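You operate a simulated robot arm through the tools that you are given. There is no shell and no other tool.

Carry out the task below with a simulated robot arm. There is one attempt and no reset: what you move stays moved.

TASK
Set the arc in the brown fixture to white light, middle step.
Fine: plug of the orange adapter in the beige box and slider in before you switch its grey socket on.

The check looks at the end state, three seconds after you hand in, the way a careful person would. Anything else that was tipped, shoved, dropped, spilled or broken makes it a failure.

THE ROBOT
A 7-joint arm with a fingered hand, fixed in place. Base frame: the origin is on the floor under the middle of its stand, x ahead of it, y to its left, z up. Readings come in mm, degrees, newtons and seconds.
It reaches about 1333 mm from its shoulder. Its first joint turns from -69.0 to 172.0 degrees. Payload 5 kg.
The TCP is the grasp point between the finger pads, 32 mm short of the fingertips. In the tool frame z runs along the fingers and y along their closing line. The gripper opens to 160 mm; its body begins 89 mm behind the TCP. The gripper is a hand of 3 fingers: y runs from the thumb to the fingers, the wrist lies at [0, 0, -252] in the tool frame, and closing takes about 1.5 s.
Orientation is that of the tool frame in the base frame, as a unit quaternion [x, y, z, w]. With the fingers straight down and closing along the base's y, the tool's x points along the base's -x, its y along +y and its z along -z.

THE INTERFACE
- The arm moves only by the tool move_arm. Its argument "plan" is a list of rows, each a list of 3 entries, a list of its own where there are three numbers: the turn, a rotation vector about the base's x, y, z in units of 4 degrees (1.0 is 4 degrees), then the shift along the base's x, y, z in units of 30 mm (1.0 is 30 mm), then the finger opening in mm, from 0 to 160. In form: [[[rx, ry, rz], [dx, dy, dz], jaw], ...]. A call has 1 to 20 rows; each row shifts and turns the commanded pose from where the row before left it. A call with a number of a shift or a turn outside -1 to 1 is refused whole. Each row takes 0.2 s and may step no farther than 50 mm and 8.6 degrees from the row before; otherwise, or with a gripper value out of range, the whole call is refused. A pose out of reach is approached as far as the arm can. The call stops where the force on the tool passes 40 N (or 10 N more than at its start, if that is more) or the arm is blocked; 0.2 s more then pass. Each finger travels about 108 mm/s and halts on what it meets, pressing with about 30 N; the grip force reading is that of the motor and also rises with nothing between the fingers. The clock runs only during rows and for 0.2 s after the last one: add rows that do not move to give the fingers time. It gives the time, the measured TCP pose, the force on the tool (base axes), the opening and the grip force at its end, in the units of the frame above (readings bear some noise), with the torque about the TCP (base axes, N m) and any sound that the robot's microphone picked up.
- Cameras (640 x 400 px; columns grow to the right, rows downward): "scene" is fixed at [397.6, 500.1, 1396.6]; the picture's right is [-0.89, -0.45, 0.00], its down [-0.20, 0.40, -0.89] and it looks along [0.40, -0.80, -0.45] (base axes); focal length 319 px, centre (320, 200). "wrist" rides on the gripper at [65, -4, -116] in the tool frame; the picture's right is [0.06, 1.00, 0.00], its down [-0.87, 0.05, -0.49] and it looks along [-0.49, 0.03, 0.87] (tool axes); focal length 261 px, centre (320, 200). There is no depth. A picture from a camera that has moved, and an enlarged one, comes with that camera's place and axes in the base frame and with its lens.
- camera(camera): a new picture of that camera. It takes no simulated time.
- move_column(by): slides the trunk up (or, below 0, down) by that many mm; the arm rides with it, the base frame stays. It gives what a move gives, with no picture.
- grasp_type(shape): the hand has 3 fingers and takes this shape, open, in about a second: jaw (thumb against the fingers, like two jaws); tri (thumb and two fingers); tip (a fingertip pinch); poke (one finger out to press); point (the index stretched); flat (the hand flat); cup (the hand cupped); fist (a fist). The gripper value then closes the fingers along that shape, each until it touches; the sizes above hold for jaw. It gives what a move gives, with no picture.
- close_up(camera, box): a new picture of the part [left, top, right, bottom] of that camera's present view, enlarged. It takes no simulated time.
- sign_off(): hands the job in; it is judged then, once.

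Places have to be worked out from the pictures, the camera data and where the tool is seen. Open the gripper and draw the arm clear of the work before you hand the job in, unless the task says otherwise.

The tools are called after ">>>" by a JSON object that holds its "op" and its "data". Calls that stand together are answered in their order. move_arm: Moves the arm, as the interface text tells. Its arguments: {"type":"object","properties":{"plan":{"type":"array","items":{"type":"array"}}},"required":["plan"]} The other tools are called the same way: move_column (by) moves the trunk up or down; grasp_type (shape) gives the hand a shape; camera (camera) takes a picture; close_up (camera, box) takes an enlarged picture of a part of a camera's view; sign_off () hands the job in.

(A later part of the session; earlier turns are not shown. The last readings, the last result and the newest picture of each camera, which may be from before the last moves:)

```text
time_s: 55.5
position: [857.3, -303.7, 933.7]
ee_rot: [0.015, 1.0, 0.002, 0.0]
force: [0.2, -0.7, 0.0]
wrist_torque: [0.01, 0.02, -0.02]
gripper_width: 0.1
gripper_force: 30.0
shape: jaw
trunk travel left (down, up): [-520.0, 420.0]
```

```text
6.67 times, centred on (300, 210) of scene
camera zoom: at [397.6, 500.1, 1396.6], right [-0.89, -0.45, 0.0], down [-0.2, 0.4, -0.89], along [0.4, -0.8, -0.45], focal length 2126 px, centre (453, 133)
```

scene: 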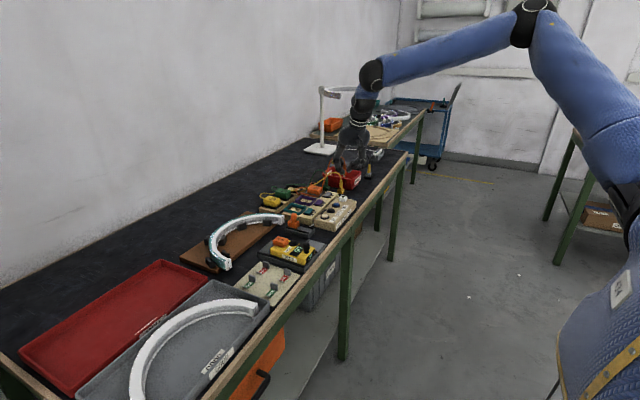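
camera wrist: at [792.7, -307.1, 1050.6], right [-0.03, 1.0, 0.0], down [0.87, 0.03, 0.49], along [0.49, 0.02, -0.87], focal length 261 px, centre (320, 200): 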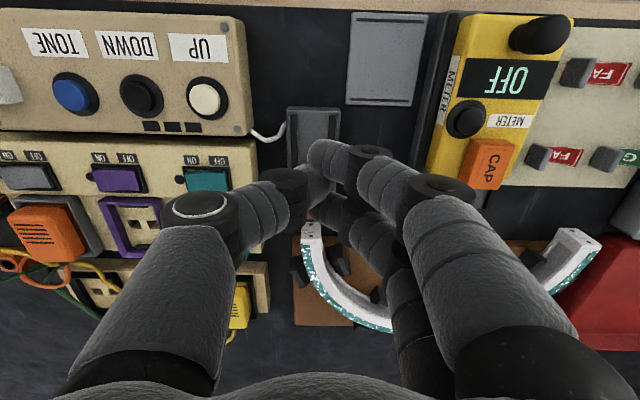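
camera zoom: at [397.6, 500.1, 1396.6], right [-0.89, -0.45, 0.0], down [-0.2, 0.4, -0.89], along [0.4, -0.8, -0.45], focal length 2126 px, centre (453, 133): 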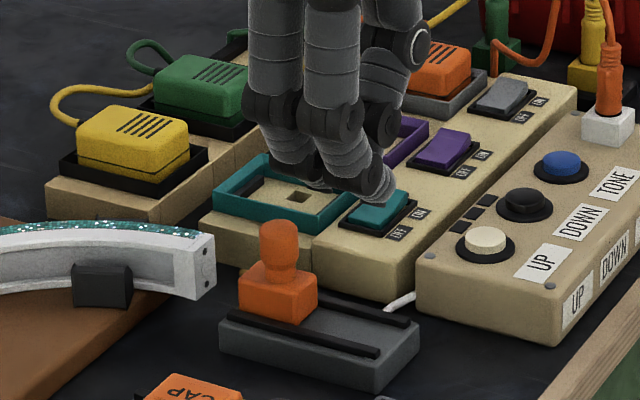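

Sending an opening value turned the hand into a closed jaw, which also works as a blunt pusher. I'll shift 15 mm so the leading finger lines up with the knob and lower to tip height z≈845, just behind the knob.

>>> {"op": "move_arm", "data": {"plan": [[[0, 0, 0], [-0.1, -0.5, 0], 0], [[0, 0, 0], [0, 0, -0.6], 0], [[0, 0, 0], [0, 0, -0.7], 0], [[0, 0, 0], [0, 0, -0.6], 0], [[0, 0, 0], [0, 0, 0], 0]]}}

>>> {"op": "camera", "data": {"camera": "wrist"}}

>>> {"op": "close_up", "data": {"camera": "scene", "box": [260, 180, 340, 240]}}

```text
time_s: 56.7
position: [853.4, -318.9, 875.9]
ee_rot: [0.015, 1.0, 0.002, 0.0]
force: [0.5, 0.0, 0.3]
wrist_torque: [0.05, 0.0, 0.01]
gripper_width: 0.0
gripper_force: 29.8
shape: jaw
trunk travel left (down, up): [-520.0, 420.0]
```

```text
taken
camera wrist: at [790.1, -321.6, 993.0], right [-0.03, 1.0, 0.0], down [0.87, 0.03, 0.49], along [0.49, 0.02, -0.87], focal length 261 px, centre (320, 200)
```

wrist: 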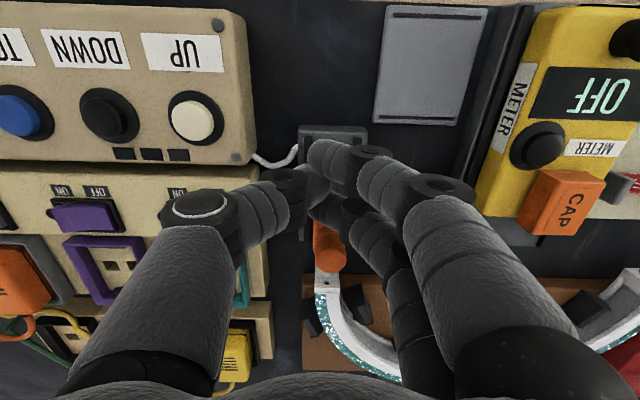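

```text
6.67 times, centred on (300, 210) of scene
camera zoom: at [397.6, 500.1, 1396.6], right [-0.89, -0.45, 0.0], down [-0.2, 0.4, -0.89], along [0.4, -0.8, -0.45], focal length 2126 px, centre (453, 133)
```

zoom: 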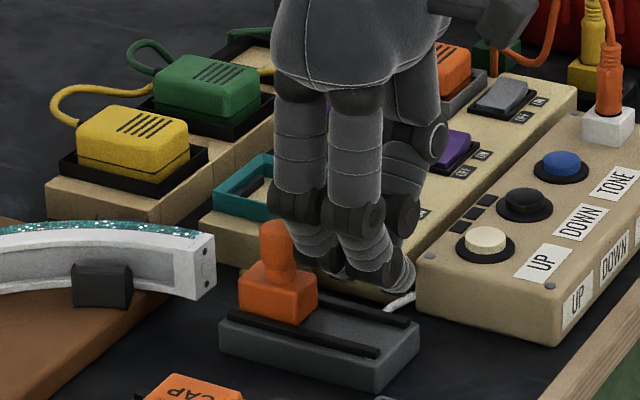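

The leading finger is right behind the knob with clearance above the block and box. I'll push forward 27 mm in small steps and watch the force.

>>> {"op": "move_arm", "data": {"plan": [[[0, 0, 0], [0.3, 0, 0], 0], [[0, 0, 0], [0.2, 0, 0], 0], [[0, 0, 0], [0.2, 0, 0], 0], [[0, 0, 0], [0.2, 0, 0], 0], [[0, 0, 0], [0, 0, 0], 0]]}}

>>> {"op": "close_up", "data": {"camera": "wrist", "box": [270, 120, 430, 320]}}

>>> {"op": "close_up", "data": {"camera": "scene", "box": [260, 190, 330, 240]}}

```text
time_s: 57.9
position: [882.5, -318.1, 876.4]
ee_rot: [0.016, 1.0, 0.002, 0.0]
force: [-0.2, -0.6, 0.3]
wrist_torque: [-0.02, 0.02, 0.01]
gripper_width: 0.0
gripper_force: 30.2
shape: jaw
trunk travel left (down, up): [-520.0, 420.0]
```

```text
2.00 times, centred on (350, 220) of wrist
camera zoom: at [817.9, -321.9, 993.6], right [-0.03, 1.0, 0.0], down [0.87, 0.03, 0.49], along [0.49, 0.02, -0.87], focal length 521 px, centre (260, 160)
```

zoom: 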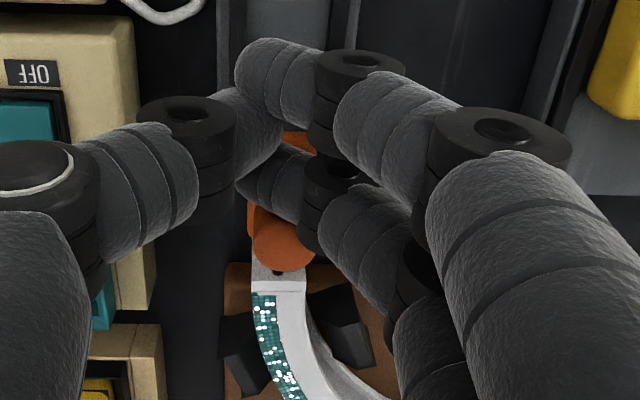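

```text
8.00 times, centred on (295, 215) of scene
camera zoom: at [397.6, 500.1, 1396.6], right [-0.89, -0.45, 0.0], down [-0.2, 0.4, -0.89], along [0.4, -0.8, -0.45], focal length 2551 px, centre (520, 80)
```

zoom: 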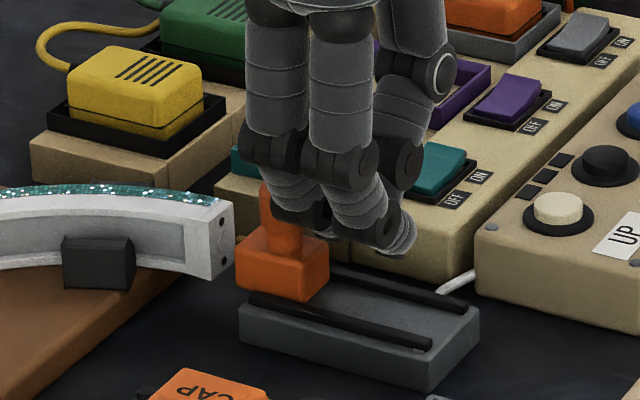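

The slider followed and has moved about 13 mm with almost no resistance; roughly 15 mm remains to the arc face. I'll keep pushing in smaller steps.

>>> {"op": "move_arm", "data": {"plan": [[[0, 0, 0], [0.15, 0, 0], 0], [[0, 0, 0], [0.1, 0, 0], 0], [[0, 0, 0], [0.1, 0, 0], 0], [[0, 0, 0], [0, 0, 0], 0]]}}

>>> {"op": "close_up", "data": {"camera": "scene", "box": [260, 190, 330, 240]}}

>>> {"op": "close_up", "data": {"camera": "wrist", "box": [270, 120, 430, 320]}}

```text
time_s: 58.9
position: [892.7, -318.5, 878.7]
ee_rot: [0.016, 1.0, 0.002, -0.001]
force: [-3.7, 0.4, -0.9]
wrist_torque: [-0.02, 0.11, 0.04]
gripper_width: 0.2
gripper_force: 29.7
shape: jaw
trunk travel left (down, up): [-520.0, 420.0]
```

```text
8.00 times, centred on (295, 215) of scene
camera zoom: at [397.6, 500.1, 1396.6], right [-0.89, -0.45, 0.0], down [-0.2, 0.4, -0.89], along [0.4, -0.8, -0.45], focal length 2551 px, centre (520, 80)
```

zoom: 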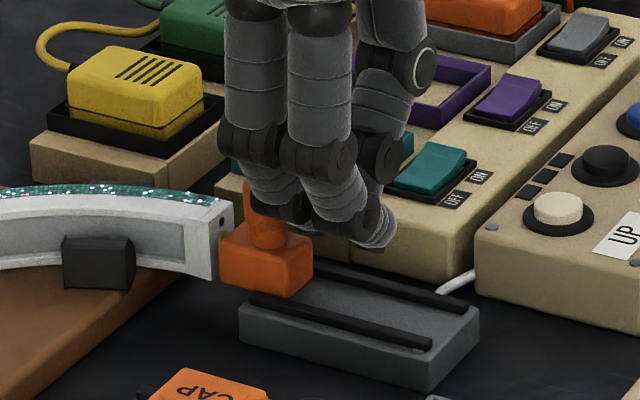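

```text
2.00 times, centred on (350, 220) of wrist
camera zoom: at [827.7, -321.8, 994.4], right [-0.03, 1.0, 0.0], down [0.87, 0.02, 0.49], along [0.49, 0.02, -0.87], focal length 521 px, centre (260, 160)
```

zoom: 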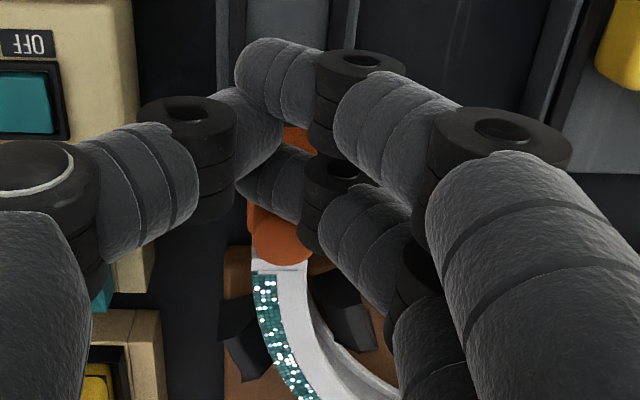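

The block edge is about 4–5 mm short of the arc face, with 3.7 N resistance. I'll advance in 1.5 mm steps and watch for the force to rise.

>>> {"op": "move_arm", "data": {"plan": [[[0, 0, 0], [0.05, 0, 0], 0], [[0, 0, 0], [0.05, 0, 0], 0], [[0, 0, 0], [0, 0, 0], 0]]}}

>>> {"op": "close_up", "data": {"camera": "scene", "box": [260, 190, 330, 240]}}

```text
time_s: 59.7
position: [894.1, -319.6, 876.6]
ee_rot: [0.015, 1.0, 0.002, 0.0]
force: [-20.6, 2.6, -1.0]
wrist_torque: [0.04, 0.31, 0.24]
gripper_width: 0.1
gripper_force: 30.6
shape: jaw
trunk travel left (down, up): [-520.0, 420.0]
```

```text
8.00 times, centred on (295, 215) of scene
camera zoom: at [397.6, 500.1, 1396.6], right [-0.89, -0.45, 0.0], down [-0.2, 0.4, -0.89], along [0.4, -0.8, -0.45], focal length 2551 px, centre (520, 80)
```

zoom: 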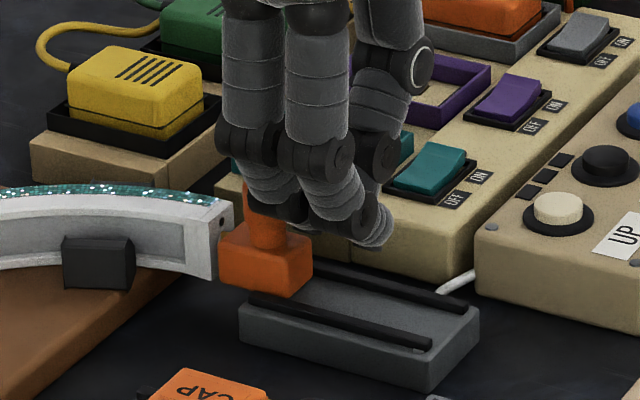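

Resistance jumped to 20.6 N with no further motion and the arc hasn't shifted, so the slider is at its end. I'll back the hand off and check that the slider stays in.

>>> {"op": "move_arm", "data": {"plan": [[[0, 0, 0], [-0.3, 0, 0], 0], [[0, 0, 0], [-0.6, 0, 0], 0], [[0, 0, 0], [-0.6, 0, 0], 0], [[0, 0, 0], [0, 0, 0.8], 0], [[0, 0, 0], [0, 0, 0.9], 0], [[0, 0, 0], [0, 0, 0.9], 0], [[0, 0, 0], [-0.9, 0, 0.9], 0], [[0, 0, 0], [-0.9, 0, 0.3], 0]]}}

>>> {"op": "close_up", "data": {"camera": "scene", "box": [250, 180, 340, 240]}}

>>> {"op": "camera", "data": {"camera": "wrist"}}

```text
time_s: 61.5
position: [797.3, -317.3, 990.4]
ee_rot: [0.015, 1.0, 0.002, 0.0]
force: [0.2, 0.8, 0.7]
wrist_torque: [-0.02, 0.0, 0.0]
gripper_width: 0.0
gripper_force: 29.8
shape: jaw
trunk travel left (down, up): [-520.0, 420.0]
```

```text
6.67 times, centred on (295, 210) of scene
camera zoom: at [397.6, 500.1, 1396.6], right [-0.89, -0.45, 0.0], down [-0.2, 0.4, -0.89], along [0.4, -0.8, -0.45], focal length 2126 px, centre (487, 133)
```

zoom: 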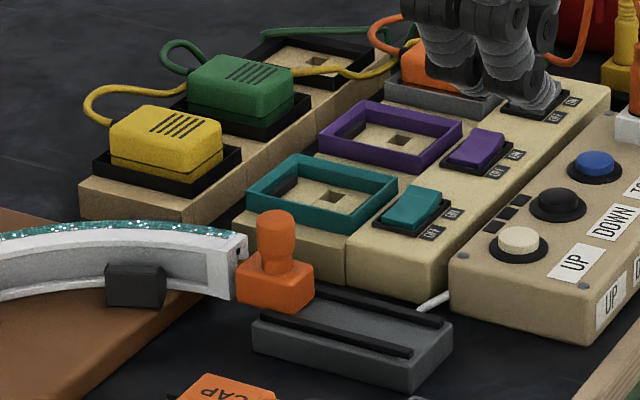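

```text
taken
camera wrist: at [732.4, -320.7, 1108.0], right [-0.03, 1.0, 0.0], down [0.87, 0.03, 0.49], along [0.49, 0.02, -0.87], focal length 261 px, centre (320, 200)
```

wrist: 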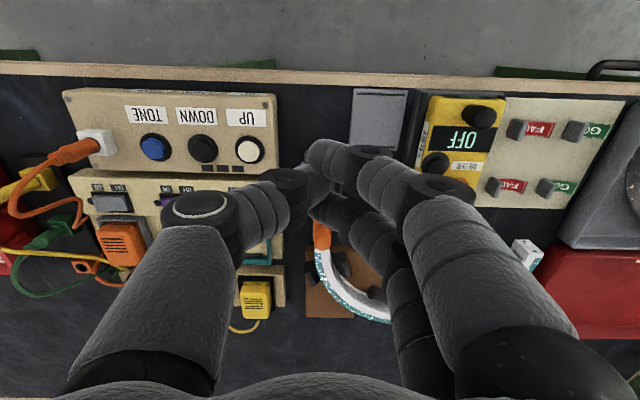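

The slider stays in, flush against the arc end. Next is the grey rocker, and I want the poke shape for it; I'll test here, high up, whether sending opening 160 keeps that shape during a move.

>>> {"op": "grasp_type", "data": {"shape": "poke"}}

>>> {"op": "move_arm", "data": {"plan": [[[0, 0, 0], [0, 0, 0], 160], [[0, 0, 0], [0, 0, 0], 160], [[0, 0, 0], [0, 0, 0], 160]]}}

>>> {"op": "camera", "data": {"camera": "wrist"}}

```text
time_s: 62.4
position: [797.6, -318.0, 990.9]
ee_rot: [0.016, 1.0, 0.002, 0.0]
force: [0.2, 0.7, 0.6]
wrist_torque: [0.0, 0.01, -0.02]
gripper_width: 0.0
gripper_force: 0.0
shape: poke
trunk travel left (down, up): [-520.0, 420.0]
```

```text
time_s: 63.2
position: [798.0, -317.3, 990.5]
ee_rot: [0.016, 1.0, 0.002, 0.0]
force: [-0.1, 0.3, -0.7]
wrist_torque: [-0.02, 0.01, -0.03]
gripper_width: 0.0
gripper_force: 0.1
shape: poke
trunk travel left (down, up): [-520.0, 420.0]
```

```text
taken
camera wrist: at [732.5, -321.0, 1108.0], right [-0.03, 1.0, 0.0], down [0.87, 0.03, 0.49], along [0.49, 0.02, -0.87], focal length 261 px, centre (320, 200)
```

wrist: 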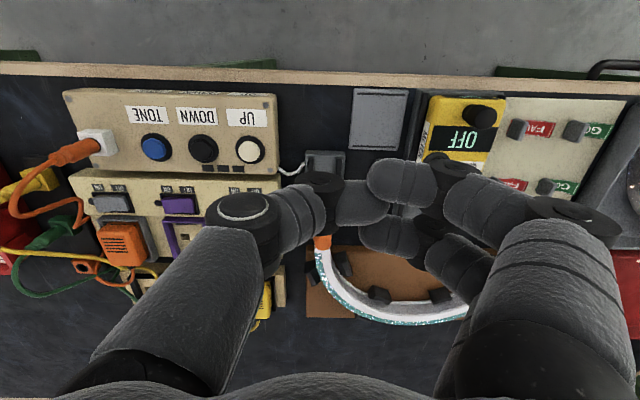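

Opening 160 keeps the poke shape, though the thumb now sits a little differently. I'll zoom on the thumb tip in both cameras to calibrate it.

>>> {"op": "close_up", "data": {"camera": "wrist", "box": [280, 140, 460, 270]}}

>>> {"op": "close_up", "data": {"camera": "scene", "box": [290, 140, 350, 190]}}

```text
3.08 times, centred on (370, 205) of wrist
camera zoom: at [732.5, -321.0, 1108.0], right [-0.03, 1.0, 0.0], down [0.87, 0.03, 0.49], along [0.49, 0.02, -0.87], focal length 802 px, centre (166, 185)
```

zoom: 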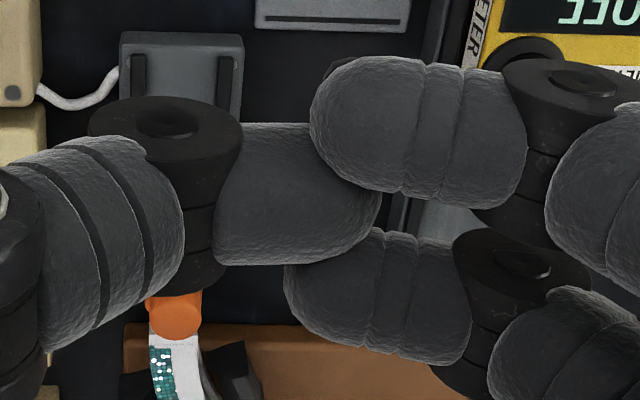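

```text
8.00 times, centred on (320, 165) of scene
camera zoom: at [397.6, 500.1, 1396.6], right [-0.89, -0.45, 0.0], down [-0.2, 0.4, -0.89], along [0.4, -0.8, -0.45], focal length 2551 px, centre (320, 480)
```

zoom: 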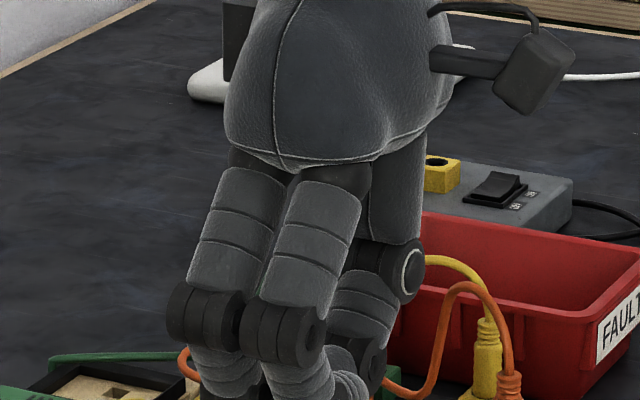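

The scene crop missed the tip, so I'll zoom in lower down.

>>> {"op": "close_up", "data": {"camera": "scene", "box": [290, 160, 350, 210]}}

```text
8.00 times, centred on (320, 185) of scene
camera zoom: at [397.6, 500.1, 1396.6], right [-0.89, -0.45, 0.0], down [-0.2, 0.4, -0.89], along [0.4, -0.8, -0.45], focal length 2551 px, centre (320, 320)
```

zoom: 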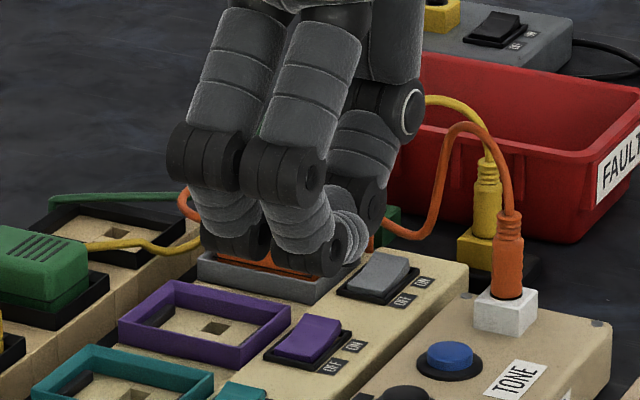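

Coming from a closed jaw, the digits seem to have tangled on the way into poke. I'll open to jaw first and then re-form poke, and check it again with a still row.

>>> {"op": "grasp_type", "data": {"shape": "jaw"}}

>>> {"op": "move_arm", "data": {"plan": [[[0, 0, 0], [0, 0, 0], 120], [[0, 0, 0], [0, 0, 0], 120], [[0, 0, 0], [0, 0, 0], 120]]}}

>>> {"op": "grasp_type", "data": {"shape": "poke"}}

>>> {"op": "close_up", "data": {"camera": "wrist", "box": [260, 140, 420, 260]}}

>>> {"op": "move_arm", "data": {"plan": [[[0, 0, 0], [0, 0, 0], 160], [[0, 0, 0], [0, 0, 0], 160]]}}

>>> {"op": "camera", "data": {"camera": "wrist"}}

>>> {"op": "close_up", "data": {"camera": "scene", "box": [290, 160, 350, 210]}}

```text
time_s: 64.1
position: [797.6, -317.8, 991.5]
ee_rot: [0.016, 1.0, 0.001, 0.0]
force: [0.5, -0.6, 0.6]
wrist_torque: [-0.02, -0.02, 0.02]
gripper_width: 160.2
gripper_force: 0.0
shape: jaw
trunk travel left (down, up): [-520.0, 420.0]
```

```text
time_s: 64.9
position: [797.9, -317.5, 989.7]
ee_rot: [0.015, 1.0, 0.003, 0.0]
force: [-1.6, -1.4, 0.1]
wrist_torque: [-0.01, 0.02, -0.02]
gripper_width: 120.0
gripper_force: 0.0
shape: jaw
trunk travel left (down, up): [-520.0, 420.0]
```

```text
time_s: 65.8
position: [797.7, -317.6, 990.7]
ee_rot: [0.015, 1.0, 0.002, 0.0]
force: [0.1, -0.4, -0.1]
wrist_torque: [-0.02, 0.0, 0.0]
gripper_width: 0.0
gripper_force: 0.0
shape: poke
trunk travel left (down, up): [-520.0, 420.0]
```

```text
3.33 times, centred on (340, 200) of wrist
camera zoom: at [732.5, -321.0, 1108.0], right [-0.03, 1.0, 0.0], down [0.87, 0.03, 0.49], along [0.49, 0.02, -0.87], focal length 869 px, centre (253, 200)
```

zoom: 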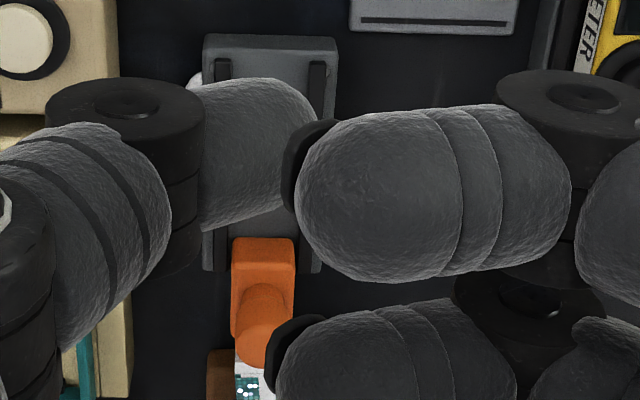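

```text
time_s: 66.4
position: [797.5, -316.4, 991.0]
ee_rot: [0.015, 1.0, 0.002, 0.0]
force: [0.6, 0.2, 0.7]
wrist_torque: [0.02, 0.0, -0.03]
gripper_width: 0.1
gripper_force: 0.0
shape: poke
trunk travel left (down, up): [-520.0, 420.0]
```

```text
taken
camera wrist: at [732.5, -321.0, 1108.0], right [-0.03, 1.0, 0.0], down [0.87, 0.03, 0.49], along [0.49, 0.02, -0.87], focal length 261 px, centre (320, 200)
```

wrist: 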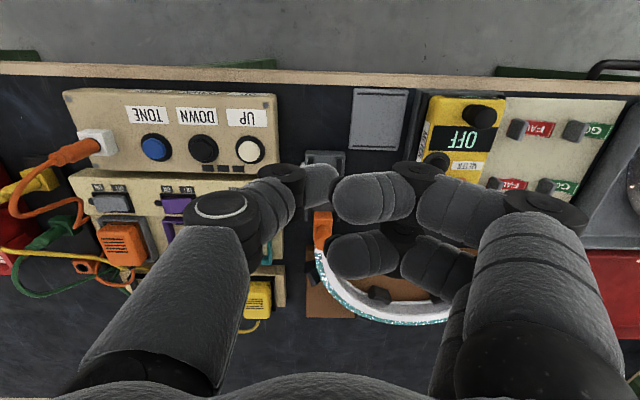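

```text
8.00 times, centred on (320, 185) of scene
camera zoom: at [397.6, 500.1, 1396.6], right [-0.89, -0.45, 0.0], down [-0.2, 0.4, -0.89], along [0.4, -0.8, -0.45], focal length 2551 px, centre (320, 320)
```

zoom: 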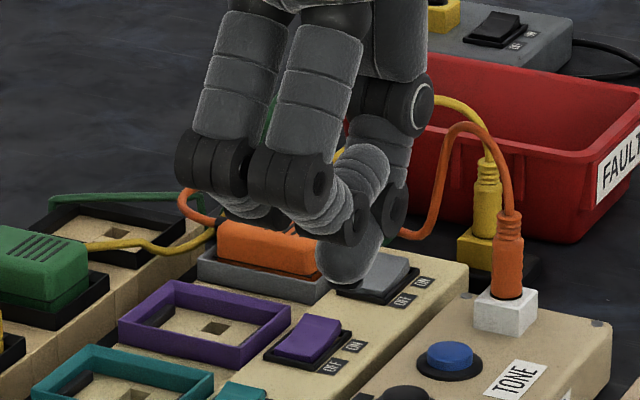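

Poke is properly formed now and the 160 setting holds it; the thumb tip's lowest point is about (0, -1, -32.5) from the TCP. The grey rocker's centre works out to (898, -565, 833) with ON on its -y side, so I'll check how the orange cable lies near it.

>>> {"op": "close_up", "data": {"camera": "wrist", "box": [0, 120, 200, 290]}}

>>> {"op": "close_up", "data": {"camera": "scene", "box": [310, 165, 370, 215]}}

```text
2.35 times, centred on (100, 205) of wrist
camera zoom: at [732.5, -321.0, 1108.0], right [-0.03, 1.0, 0.0], down [0.87, 0.03, 0.49], along [0.49, 0.02, -0.87], focal length 613 px, centre (838, 188)
```

zoom: 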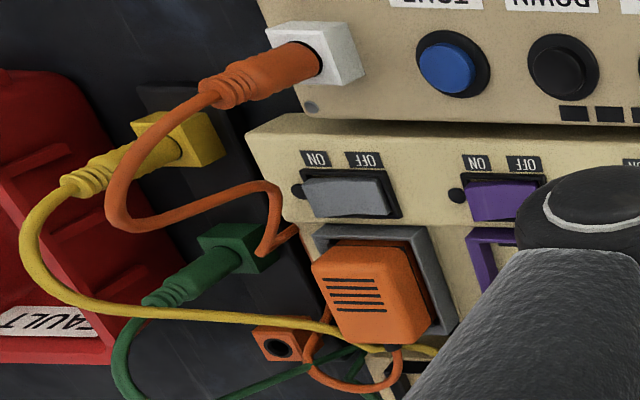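

```text
8.00 times, centred on (340, 190) of scene
camera zoom: at [397.6, 500.1, 1396.6], right [-0.89, -0.45, 0.0], down [-0.2, 0.4, -0.89], along [0.4, -0.8, -0.45], focal length 2551 px, centre (160, 280)
```

zoom: 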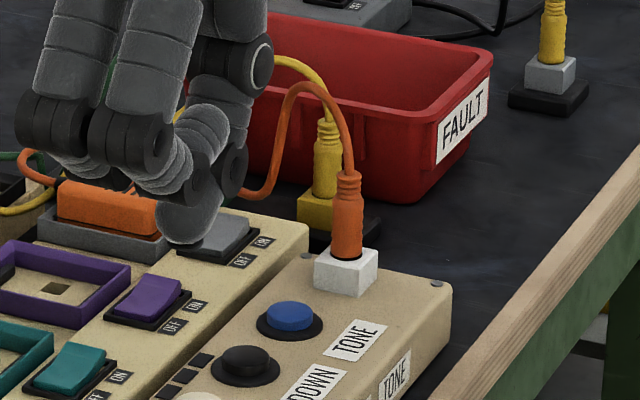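

The cable runs close along the rocker's ON side, so a steeply pointed digit is safer: a half-open jaw tilted 20° so the thumb is lowest. I'll form that pose and move to a hover over the rocker's ON side.

>>> {"op": "grasp_type", "data": {"shape": "jaw"}}

>>> {"op": "move_arm", "data": {"plan": [[[0, 0, 0.9], [0.3, -0.9, 0.2], 80], [[0, 0, 0.9], [0.3, -0.9, 0.2], 80], [[0, 0, 0.9], [0.3, -0.9, 0], 80], [[0, 0, 0.9], [0.3, -0.9, 0], 80], [[0, 0, 0.9], [0.3, -0.9, 0], 80], [[0.94, 0.342, 0], [0.4, -0.8, 0], 80], [[0.94, 0.342, 0], [0.4, -0.8, 0], 80], [[0.94, 0.342, 0], [0.4, -0.8, 0], 80], [[0.94, 0.342, 0], [0.2, -0.35, 0], 80], [[0.94, 0.342, 0], [0, 0, 0], 80], [[0, 0, 0], [0, 0, 0], 80]]}}

>>> {"op": "camera", "data": {"camera": "wrist"}}

>>> {"op": "close_up", "data": {"camera": "scene", "box": [290, 120, 390, 210]}}

```text
time_s: 67.3
position: [797.1, -318.1, 990.9]
ee_rot: [0.016, 1.0, 0.002, 0.0]
force: [0.2, -0.1, -0.1]
wrist_torque: [0.0, 0.01, -0.03]
gripper_width: 159.8
gripper_force: 0.0
shape: jaw
trunk travel left (down, up): [-520.0, 420.0]
```

```text
time_s: 69.7
position: [884.1, -535.6, 1004.4]
ee_rot: [-0.139, 0.975, 0.172, -0.035]
force: [0.4, -0.9, -0.5]
wrist_torque: [-0.01, -0.03, -0.01]
gripper_width: 80.6
gripper_force: 0.0
shape: jaw
trunk travel left (down, up): [-520.0, 420.0]
```

```text
taken
camera wrist: at [835.6, -596.1, 1113.3], right [-0.32, 0.88, 0.35], down [0.88, 0.13, 0.46], along [0.36, 0.45, -0.82], focal length 261 px, centre (320, 200)
```

wrist: 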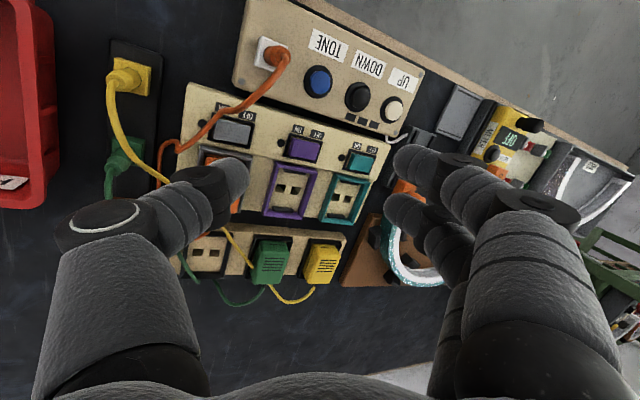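

```text
4.44 times, centred on (340, 165) of scene
camera zoom: at [397.6, 500.1, 1396.6], right [-0.89, -0.45, 0.0], down [-0.2, 0.4, -0.89], along [0.4, -0.8, -0.45], focal length 1417 px, centre (231, 356)
```

zoom: 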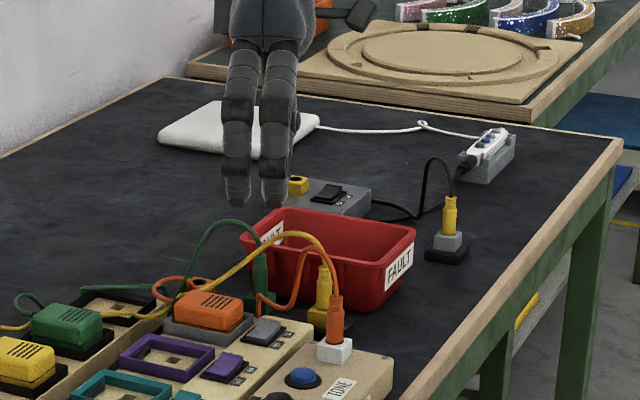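

The thumb is near the grey rocker in this view, with the orange cable just beside it. I'll zoom in to locate the thumb tip, the rocker and the cable.

>>> {"op": "close_up", "data": {"camera": "wrist", "box": [120, 20, 340, 220]}}

>>> {"op": "close_up", "data": {"camera": "scene", "box": [310, 140, 370, 210]}}

```text
2.00 times, centred on (230, 120) of wrist
camera zoom: at [835.6, -596.1, 1113.3], right [-0.32, 0.88, 0.35], down [0.88, 0.13, 0.46], along [0.36, 0.45, -0.82], focal length 521 px, centre (500, 360)
```

zoom: 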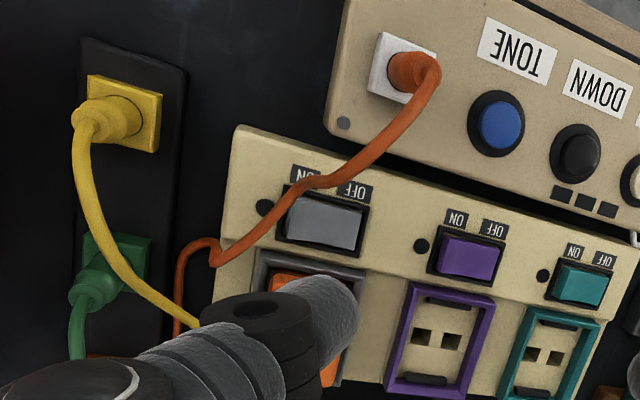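

```text
5.71 times, centred on (340, 175) of scene
camera zoom: at [397.6, 500.1, 1396.6], right [-0.89, -0.45, 0.0], down [-0.2, 0.4, -0.89], along [0.4, -0.8, -0.45], focal length 1822 px, centre (206, 343)
```

zoom: 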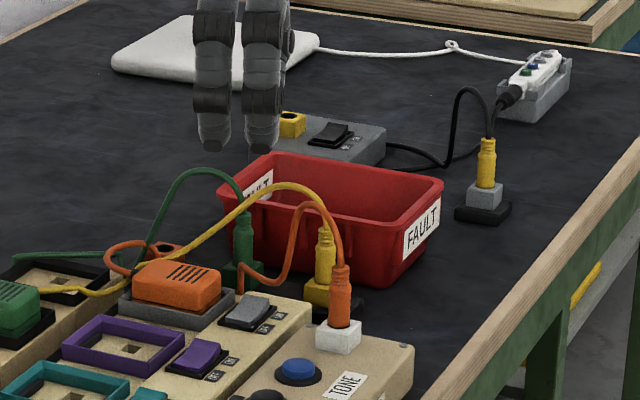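

Measurements agree: rocker centre (899, -566, 833), and the thumb tip's lowest point is now at (895, -577, 955); the cable passes just outside its ON corner. I'll shift slightly to aim at (901, -574) and come down to about 30 mm above the rocker for a check.

>>> {"op": "move_arm", "data": {"plan": [[[0, 0, 0], [0.19, 0.09, -0.4], 80], [[0, 0, 0], [0, 0, -0.8], 80], [[0, 0, 0], [0, 0, -0.8], 80], [[0, 0, 0], [0, 0, -0.7], 80], [[0, 0, 0], [0, 0, 0], 80]]}}

>>> {"op": "close_up", "data": {"camera": "wrist", "box": [120, 60, 320, 240]}}

>>> {"op": "close_up", "data": {"camera": "scene", "box": [305, 155, 365, 215]}}

```text
time_s: 70.9
position: [888.4, -533.3, 922.9]
ee_rot: [-0.138, 0.975, 0.171, -0.035]
force: [0.3, -0.1, -0.8]
wrist_torque: [0.0, 0.0, 0.03]
gripper_width: 80.5
gripper_force: 0.1
shape: jaw
trunk travel left (down, up): [-520.0, 420.0]
```

```text
2.22 times, centred on (220, 150) of wrist
camera zoom: at [842.0, -593.7, 1032.2], right [-0.32, 0.88, 0.35], down [0.88, 0.14, 0.46], along [0.36, 0.45, -0.82], focal length 579 px, centre (542, 311)
```

zoom: 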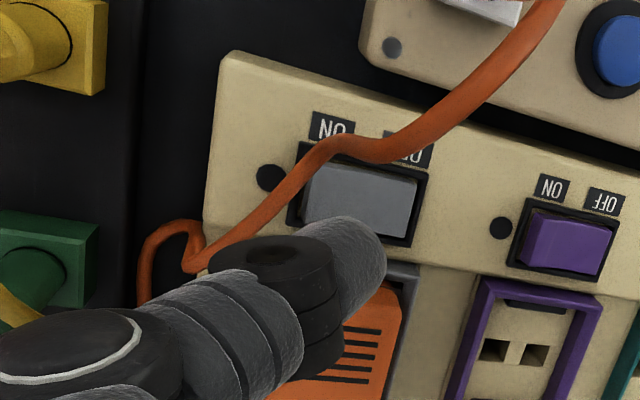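

```text
6.67 times, centred on (335, 185) of scene
camera zoom: at [397.6, 500.1, 1396.6], right [-0.89, -0.45, 0.0], down [-0.2, 0.4, -0.89], along [0.4, -0.8, -0.45], focal length 2126 px, centre (220, 300)
```

zoom: 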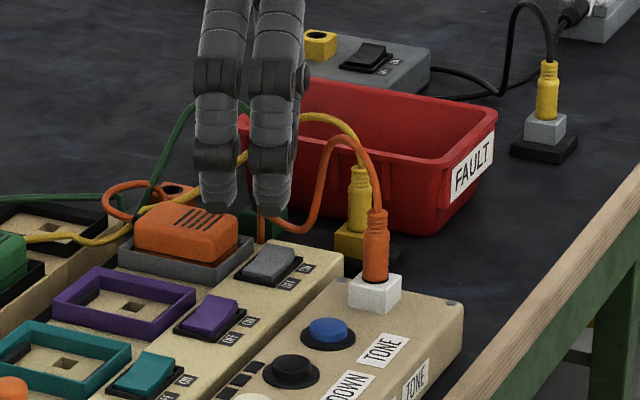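

The thumb tip is now about 30 mm above the rocker's ON half at (900, -574) and the cable stays clear of its path. I'll go down to contact and then press in small steps, listening for a click.

>>> {"op": "move_arm", "data": {"plan": [[[0, 0, 0], [0, 0, -0.5], 80], [[0, 0, 0], [0, 0, -0.4], 80], [[0, 0, 0], [0, 0, -0.1], 80], [[0, 0, 0], [0, 0, -0.1], 80], [[0, 0, 0], [0, 0, 0], 80]]}}

>>> {"op": "close_up", "data": {"camera": "wrist", "box": [120, 60, 320, 240]}}

>>> {"op": "close_up", "data": {"camera": "scene", "box": [305, 165, 365, 215]}}

```text
time_s: 72.1
position: [889.9, -534.3, 890.6]
ee_rot: [-0.138, 0.975, 0.172, -0.037]
force: [0.0, -0.9, 1.8]
wrist_torque: [-0.07, -0.03, -0.01]
gripper_width: 80.2
gripper_force: 0.0
shape: jaw
trunk travel left (down, up): [-520.0, 420.0]
```

```text
2.22 times, centred on (220, 150) of wrist
camera zoom: at [842.5, -593.9, 999.6], right [-0.32, 0.88, 0.35], down [0.88, 0.13, 0.46], along [0.36, 0.45, -0.82], focal length 579 px, centre (542, 311)
```

zoom: 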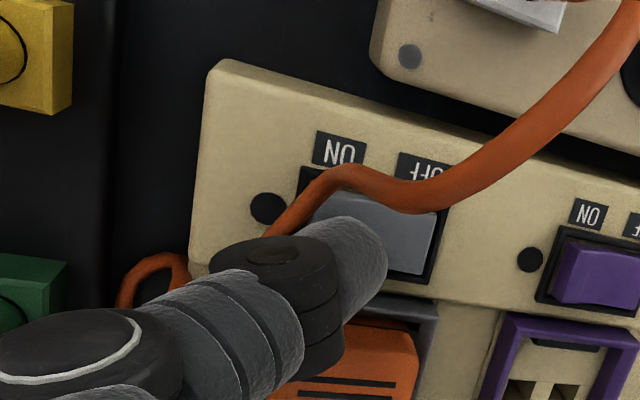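

```text
8.00 times, centred on (335, 190) of scene
camera zoom: at [397.6, 500.1, 1396.6], right [-0.89, -0.45, 0.0], down [-0.2, 0.4, -0.89], along [0.4, -0.8, -0.45], focal length 2551 px, centre (200, 280)
```

zoom: 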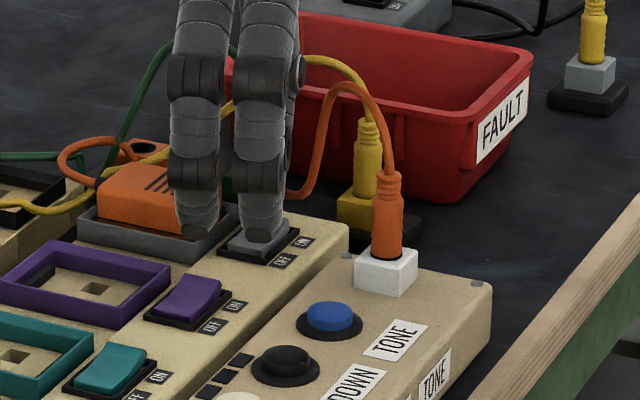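

There is 1.8 N of contact at the rocker's raised ON side. I'll press on in 2–3 mm steps.

>>> {"op": "move_arm", "data": {"plan": [[[0, 0, 0], [0, 0, -0.08], 80], [[0, 0, 0], [0, 0, -0.08], 80], [[0, 0, 0], [0, 0, 0], 80]]}}

>>> {"op": "close_up", "data": {"camera": "wrist", "box": [120, 60, 320, 240]}}

>>> {"op": "close_up", "data": {"camera": "scene", "box": [305, 165, 365, 215]}}

```text
time_s: 72.9
position: [888.5, -533.1, 887.2]
ee_rot: [-0.138, 0.975, 0.171, -0.035]
force: [2.7, -4.0, 13.9]
wrist_torque: [-0.74, -0.39, 0.05]
gripper_width: 79.9
gripper_force: 0.0
shape: jaw
trunk travel left (down, up): [-520.0, 420.0]
heard: click
```

```text
2.22 times, centred on (220, 150) of wrist
camera zoom: at [842.0, -594.1, 996.4], right [-0.32, 0.88, 0.34], down [0.88, 0.14, 0.46], along [0.36, 0.45, -0.82], focal length 579 px, centre (542, 311)
```

zoom: 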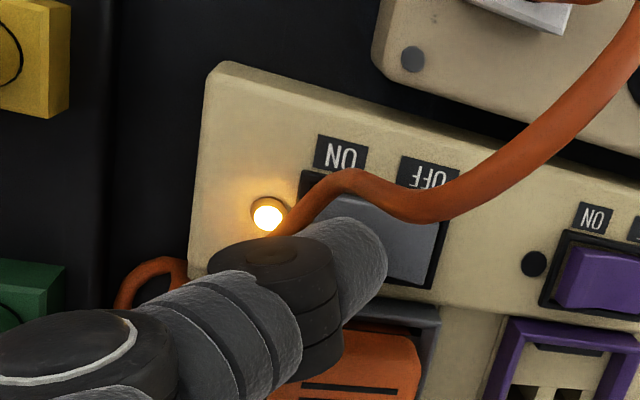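

```text
8.00 times, centred on (335, 190) of scene
camera zoom: at [397.6, 500.1, 1396.6], right [-0.89, -0.45, 0.0], down [-0.2, 0.4, -0.89], along [0.4, -0.8, -0.45], focal length 2551 px, centre (200, 280)
```

zoom: 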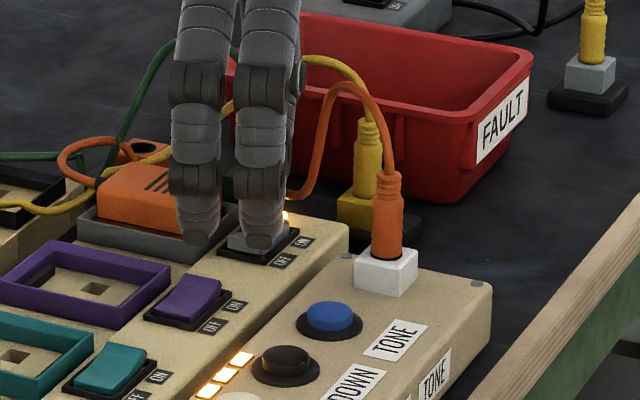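

A click, the grey socket's lamp is lit, and three bars light up on the button box. I'll lift straight up and look at the arc and the bar display.

>>> {"op": "move_arm", "data": {"plan": [[[0, 0, 0], [0, 0, 0.4], 80], [[0, 0, 0], [0, 0, 0.8], 80], [[0, 0, 0], [0, 0, 0.8], 80], [[0, 0, 0], [0, 0, 0.9], 80], [[0, 0, 0], [0, 0, 0.9], 80], [[0, 0, 0], [0, 0, 0.9], 80]]}}

>>> {"op": "camera", "data": {"camera": "scene"}}

>>> {"op": "close_up", "data": {"camera": "scene", "box": [190, 180, 380, 280]}}

>>> {"op": "camera", "data": {"camera": "wrist"}}

```text
time_s: 74.3
position: [882.0, -531.3, 1024.0]
ee_rot: [-0.138, 0.975, 0.171, -0.032]
force: [0.3, 0.7, 0.6]
wrist_torque: [0.01, 0.0, 0.02]
gripper_width: 80.5
gripper_force: 0.1
shape: jaw
out of reach, approached as far as the arm can: row 6
trunk travel left (down, up): [-520.0, 420.0]
```

```text
taken
```

scene: 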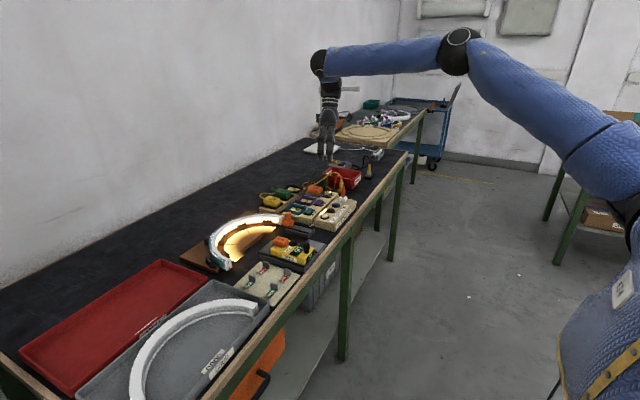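

```text
3.37 times, centred on (285, 230) of scene
camera zoom: at [397.6, 500.1, 1396.6], right [-0.89, -0.45, 0.0], down [-0.2, 0.4, -0.89], along [0.4, -0.8, -0.45], focal length 1074 px, centre (438, 99)
```

zoom: 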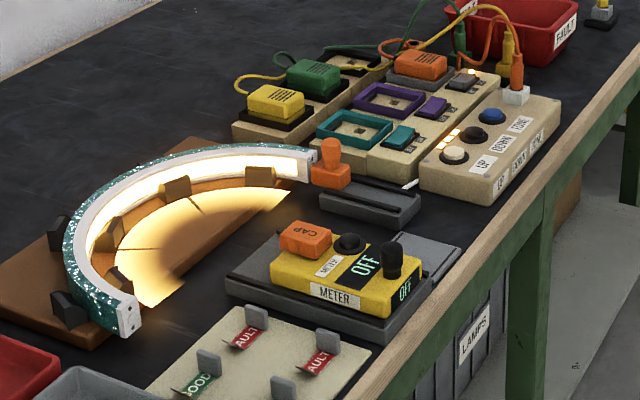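

```text
taken
camera wrist: at [834.5, -591.3, 1133.2], right [-0.32, 0.88, 0.34], down [0.87, 0.13, 0.47], along [0.37, 0.45, -0.82], focal length 261 px, centre (320, 200)
```

wrist: 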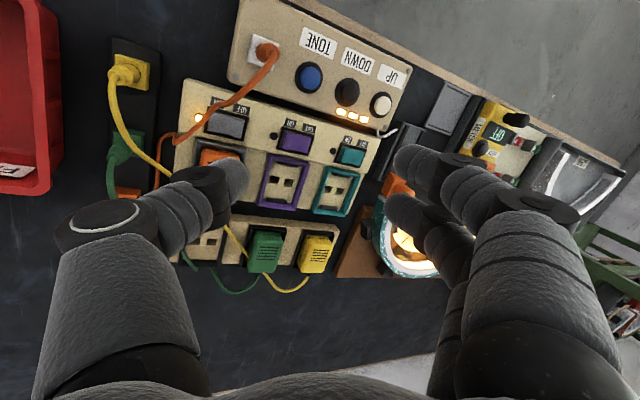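

The arc is lit warm yellow with all three bars on, so it needs TONE to reach white and one DOWN for the middle step. The TONE button is at about (825, -492, 839); I'll swing the hand around so the thumb comes from the robot side, away from the plug and its cable.

>>> {"op": "move_arm", "data": {"plan": [[[0, 0, -0.98], [-0.02, 0.07, 0], 80], [[0, 0, -0.98], [-0.02, 0.07, 0], 80], [[0, 0, -0.98], [-0.02, 0.07, 0], 80], [[0, 0, -0.98], [-0.02, 0.07, 0], 80], [[0, 0, -0.98], [-0.02, 0.07, 0], 80], [[0, 0, -0.98], [-0.02, 0.07, 0], 80], [[0, 0, -0.98], [-0.02, 0.07, 0], 80], [[0, 0, -0.98], [-0.02, 0.07, 0], 80], [[0, 0, -0.98], [-0.02, 0.07, 0], 80], [[0, 0, -0.98], [-0.02, 0.07, 0], 80], [[0, 0, -0.98], [-0.02, 0.07, 0], 80], [[0, 0, -0.98], [-0.02, 0.07, 0], 80], [[0, 0, -0.98], [-0.02, 0.07, 0], 80], [[0, 0, -0.98], [-0.02, 0.07, 0], 80], [[0, 0, -0.98], [-0.02, 0.07, 0], 80], [[0, 0, -0.98], [-0.02, 0.07, 0], 80], [[0, 0, -0.98], [-0.02, 0.07, 0], 80], [[0, 0, -0.98], [-0.02, 0.07, 0], 80], [[0, 0, -0.98], [-0.02, 0.07, 0], 80], [[0, 0, -0.98], [-0.02, 0.07, 0], 80]]}}

>>> {"op": "camera", "data": {"camera": "wrist"}}

```text
time_s: 78.5
position: [872.8, -489.7, 1024.0]
ee_rot: [0.509, 0.843, 0.155, 0.08]
force: [0.5, 0.1, -0.7]
wrist_torque: [-0.01, 0.01, 0.0]
gripper_width: 80.4
gripper_force: 0.0
shape: jaw
trunk travel left (down, up): [-520.0, 420.0]
```

```text
taken
camera wrist: at [804.7, -456.1, 1132.5], right [0.8, 0.49, 0.35], down [0.31, -0.83, 0.46], along [0.51, -0.26, -0.82], focal length 261 px, centre (320, 200)
```

wrist: 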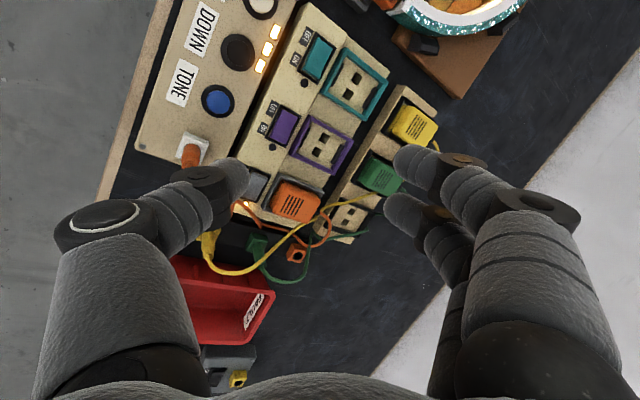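

From here TONE is confirmed at (824, -492), and the thumb's path is well clear of the plug. I'll shift to aim the tip at the button and come down to about 30 mm above it.

>>> {"op": "move_arm", "data": {"plan": [[[0, 0, 0], [-0.32, 0.57, -0.5], 80], [[0, 0, 0], [0, 0, -0.8], 80], [[0, 0, 0], [0, 0, -0.8], 80], [[0, 0, 0], [0, 0, -0.8], 80], [[0, 0, 0], [0, 0, -0.6], 80], [[0, 0, 0], [0, 0, 0], 80]]}}

>>> {"op": "close_up", "data": {"camera": "wrist", "box": [120, 60, 320, 240]}}

>>> {"op": "close_up", "data": {"camera": "scene", "box": [310, 160, 380, 220]}}

```text
time_s: 79.9
position: [864.2, -472.7, 916.5]
ee_rot: [0.509, 0.843, 0.156, 0.081]
force: [-1.3, 0.6, -0.1]
wrist_torque: [0.03, 0.01, 0.0]
gripper_width: 80.1
gripper_force: 0.0
shape: jaw
trunk travel left (down, up): [-520.0, 420.0]
```

```text
2.22 times, centred on (220, 150) of wrist
camera zoom: at [795.5, -439.7, 1026.7], right [0.8, 0.49, 0.35], down [0.31, -0.83, 0.46], along [0.51, -0.26, -0.82], focal length 579 px, centre (542, 311)
```

zoom: 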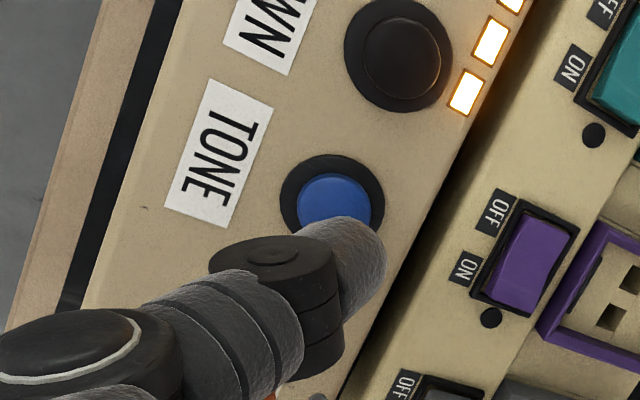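

```text
6.67 times, centred on (345, 190) of scene
camera zoom: at [397.6, 500.1, 1396.6], right [-0.89, -0.45, 0.0], down [-0.2, 0.4, -0.89], along [0.4, -0.8, -0.45], focal length 2126 px, centre (153, 267)
```

zoom: 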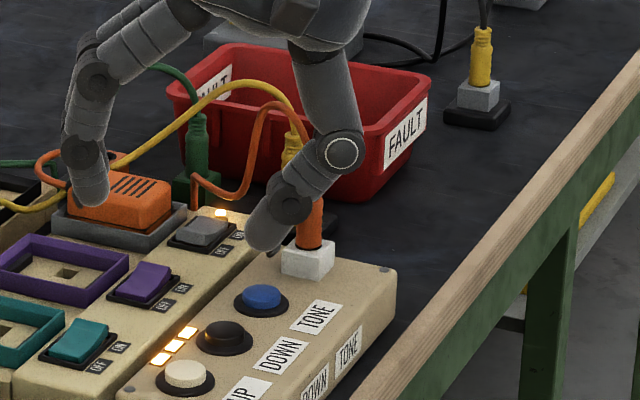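

The tip is centred over TONE, about 26 mm above it. I'll descend close to the surface and then press by a couple of millimetres.

>>> {"op": "move_arm", "data": {"plan": [[[0, 0, 0], [0, 0.04, -0.4], 80], [[0, 0, 0], [0, 0, -0.35], 80], [[0, 0, 0], [0, 0, -0.08], 80], [[0, 0, 0], [0, 0, -0.06], 80]]}}

>>> {"op": "close_up", "data": {"camera": "scene", "box": [310, 160, 380, 220]}}

```text
time_s: 80.9
position: [862.2, -472.3, 890.0]
ee_rot: [0.509, 0.843, 0.156, 0.081]
force: [-0.7, -0.9, 2.0]
wrist_torque: [-0.05, 0.11, 0.01]
gripper_width: 80.2
gripper_force: 0.0
shape: jaw
trunk travel left (down, up): [-520.0, 420.0]
heard: click
```

```text
6.67 times, centred on (345, 190) of scene
camera zoom: at [397.6, 500.1, 1396.6], right [-0.89, -0.45, 0.0], down [-0.2, 0.4, -0.89], along [0.4, -0.8, -0.45], focal length 2126 px, centre (153, 267)
```

zoom: 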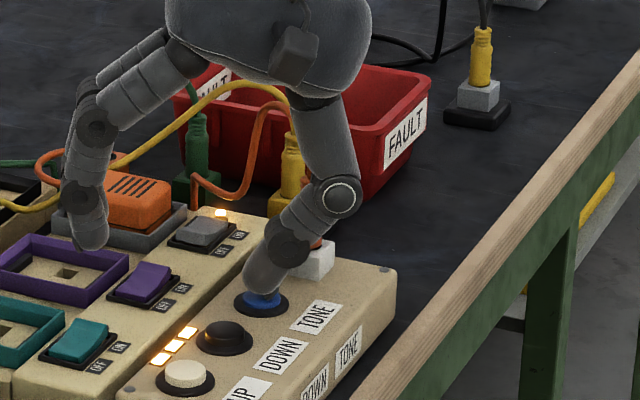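

A click on TONE. I'll lift 20 mm to release it and look at the arc's colour.

>>> {"op": "move_arm", "data": {"plan": [[[0, 0, 0], [0, 0, 0.3], 80], [[0, 0, 0], [0, 0, 0.4], 80], [[0, 0, 0], [0, 0, 0], 80]]}}

>>> {"op": "close_up", "data": {"camera": "scene", "box": [190, 180, 380, 280]}}

```text
time_s: 81.7
position: [862.4, -471.0, 912.0]
ee_rot: [0.509, 0.843, 0.155, 0.08]
force: [-0.2, 0.3, 0.4]
wrist_torque: [0.01, 0.01, -0.01]
gripper_width: 80.2
gripper_force: 0.1
shape: jaw
trunk travel left (down, up): [-520.0, 420.0]
```

```text
3.37 times, centred on (285, 230) of scene
camera zoom: at [397.6, 500.1, 1396.6], right [-0.89, -0.45, 0.0], down [-0.2, 0.4, -0.89], along [0.4, -0.8, -0.45], focal length 1074 px, centre (438, 99)
```

zoom: 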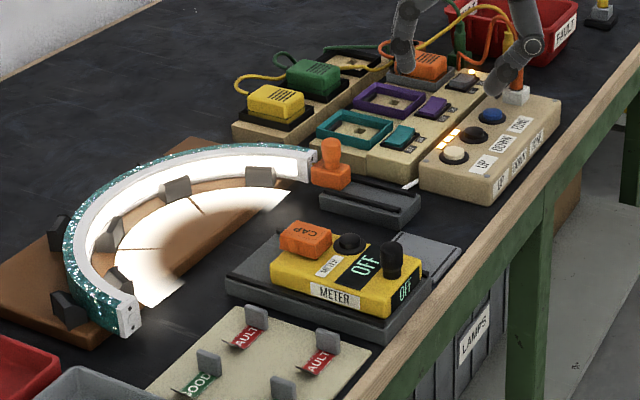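

The glow changed from yellow to what looks like white. I'll zoom to judge the colour properly.

>>> {"op": "close_up", "data": {"camera": "scene", "box": [205, 205, 300, 275]}}

>>> {"op": "close_up", "data": {"camera": "scene", "box": [300, 190, 360, 235]}}

```text
5.71 times, centred on (252, 240) of scene
camera zoom: at [397.6, 500.1, 1396.6], right [-0.89, -0.45, 0.0], down [-0.2, 0.4, -0.89], along [0.4, -0.8, -0.45], focal length 1822 px, centre (706, -29)
```

zoom: 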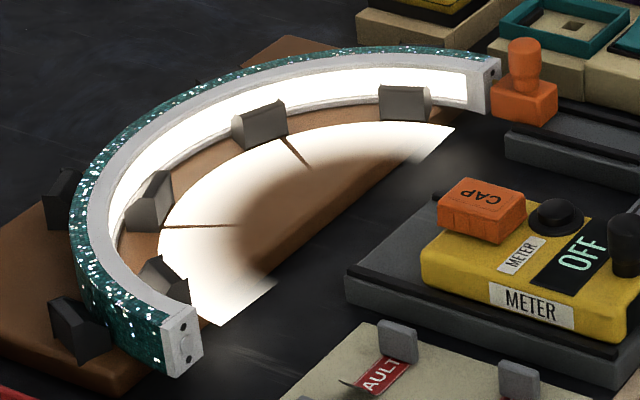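

```text
8.89 times, centred on (330, 212) of scene
camera zoom: at [397.6, 500.1, 1396.6], right [-0.89, -0.45, 0.0], down [-0.2, 0.4, -0.89], along [0.4, -0.8, -0.45], focal length 2834 px, centre (231, 89)
```

zoom: 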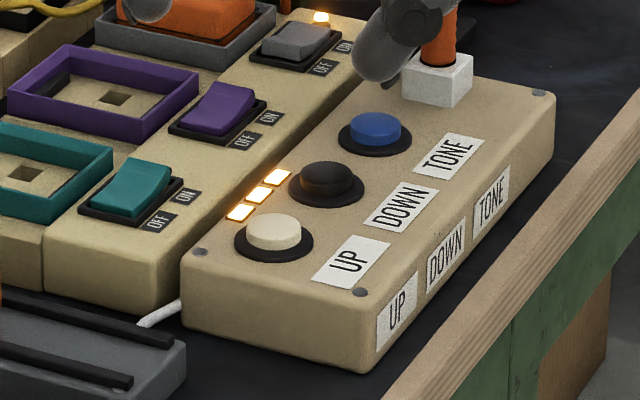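

The light is now plain white, with three bars lit. Next I'll move the tip 47 mm over to DOWN at (825, -443) at a safe height above the buttons.

>>> {"op": "move_arm", "data": {"plan": [[[0, 0, 0], [0.02, 0.53, 0.1], 80], [[0, 0, 0], [0.02, 0.53, 0], 80], [[0, 0, 0], [0, 0.52, 0], 80], [[0, 0, 0], [0, 0, 0], 80]]}}

>>> {"op": "close_up", "data": {"camera": "wrist", "box": [120, 60, 320, 240]}}

>>> {"op": "close_up", "data": {"camera": "scene", "box": [300, 170, 370, 230]}}

```text
time_s: 82.7
position: [863.2, -423.8, 916.2]
ee_rot: [0.509, 0.843, 0.156, 0.081]
force: [-0.6, -0.6, 0.5]
wrist_torque: [0.02, -0.01, -0.04]
gripper_width: 80.4
gripper_force: 0.1
shape: jaw
trunk travel left (down, up): [-520.0, 420.0]
```

```text
2.22 times, centred on (220, 150) of wrist
camera zoom: at [796.1, -389.6, 1027.0], right [0.8, 0.49, 0.35], down [0.31, -0.83, 0.46], along [0.51, -0.26, -0.82], focal length 579 px, centre (542, 311)
```

zoom: 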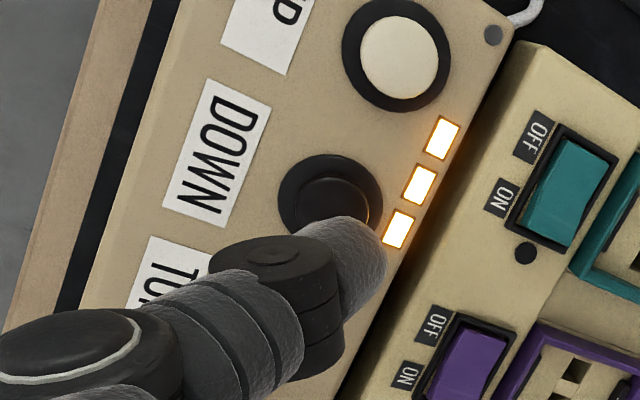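

```text
6.67 times, centred on (335, 200) of scene
camera zoom: at [397.6, 500.1, 1396.6], right [-0.89, -0.45, 0.0], down [-0.2, 0.4, -0.89], along [0.4, -0.8, -0.45], focal length 2126 px, centre (220, 200)
```

zoom: 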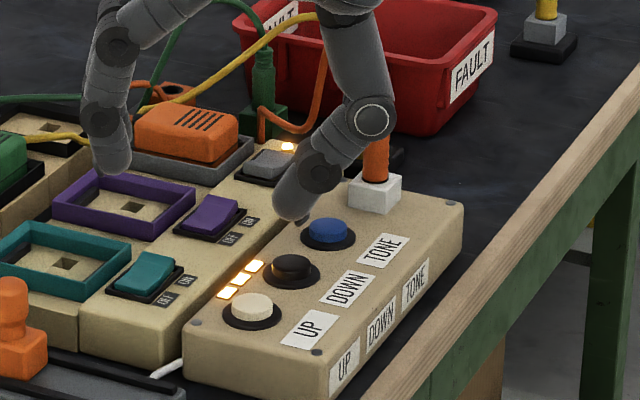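

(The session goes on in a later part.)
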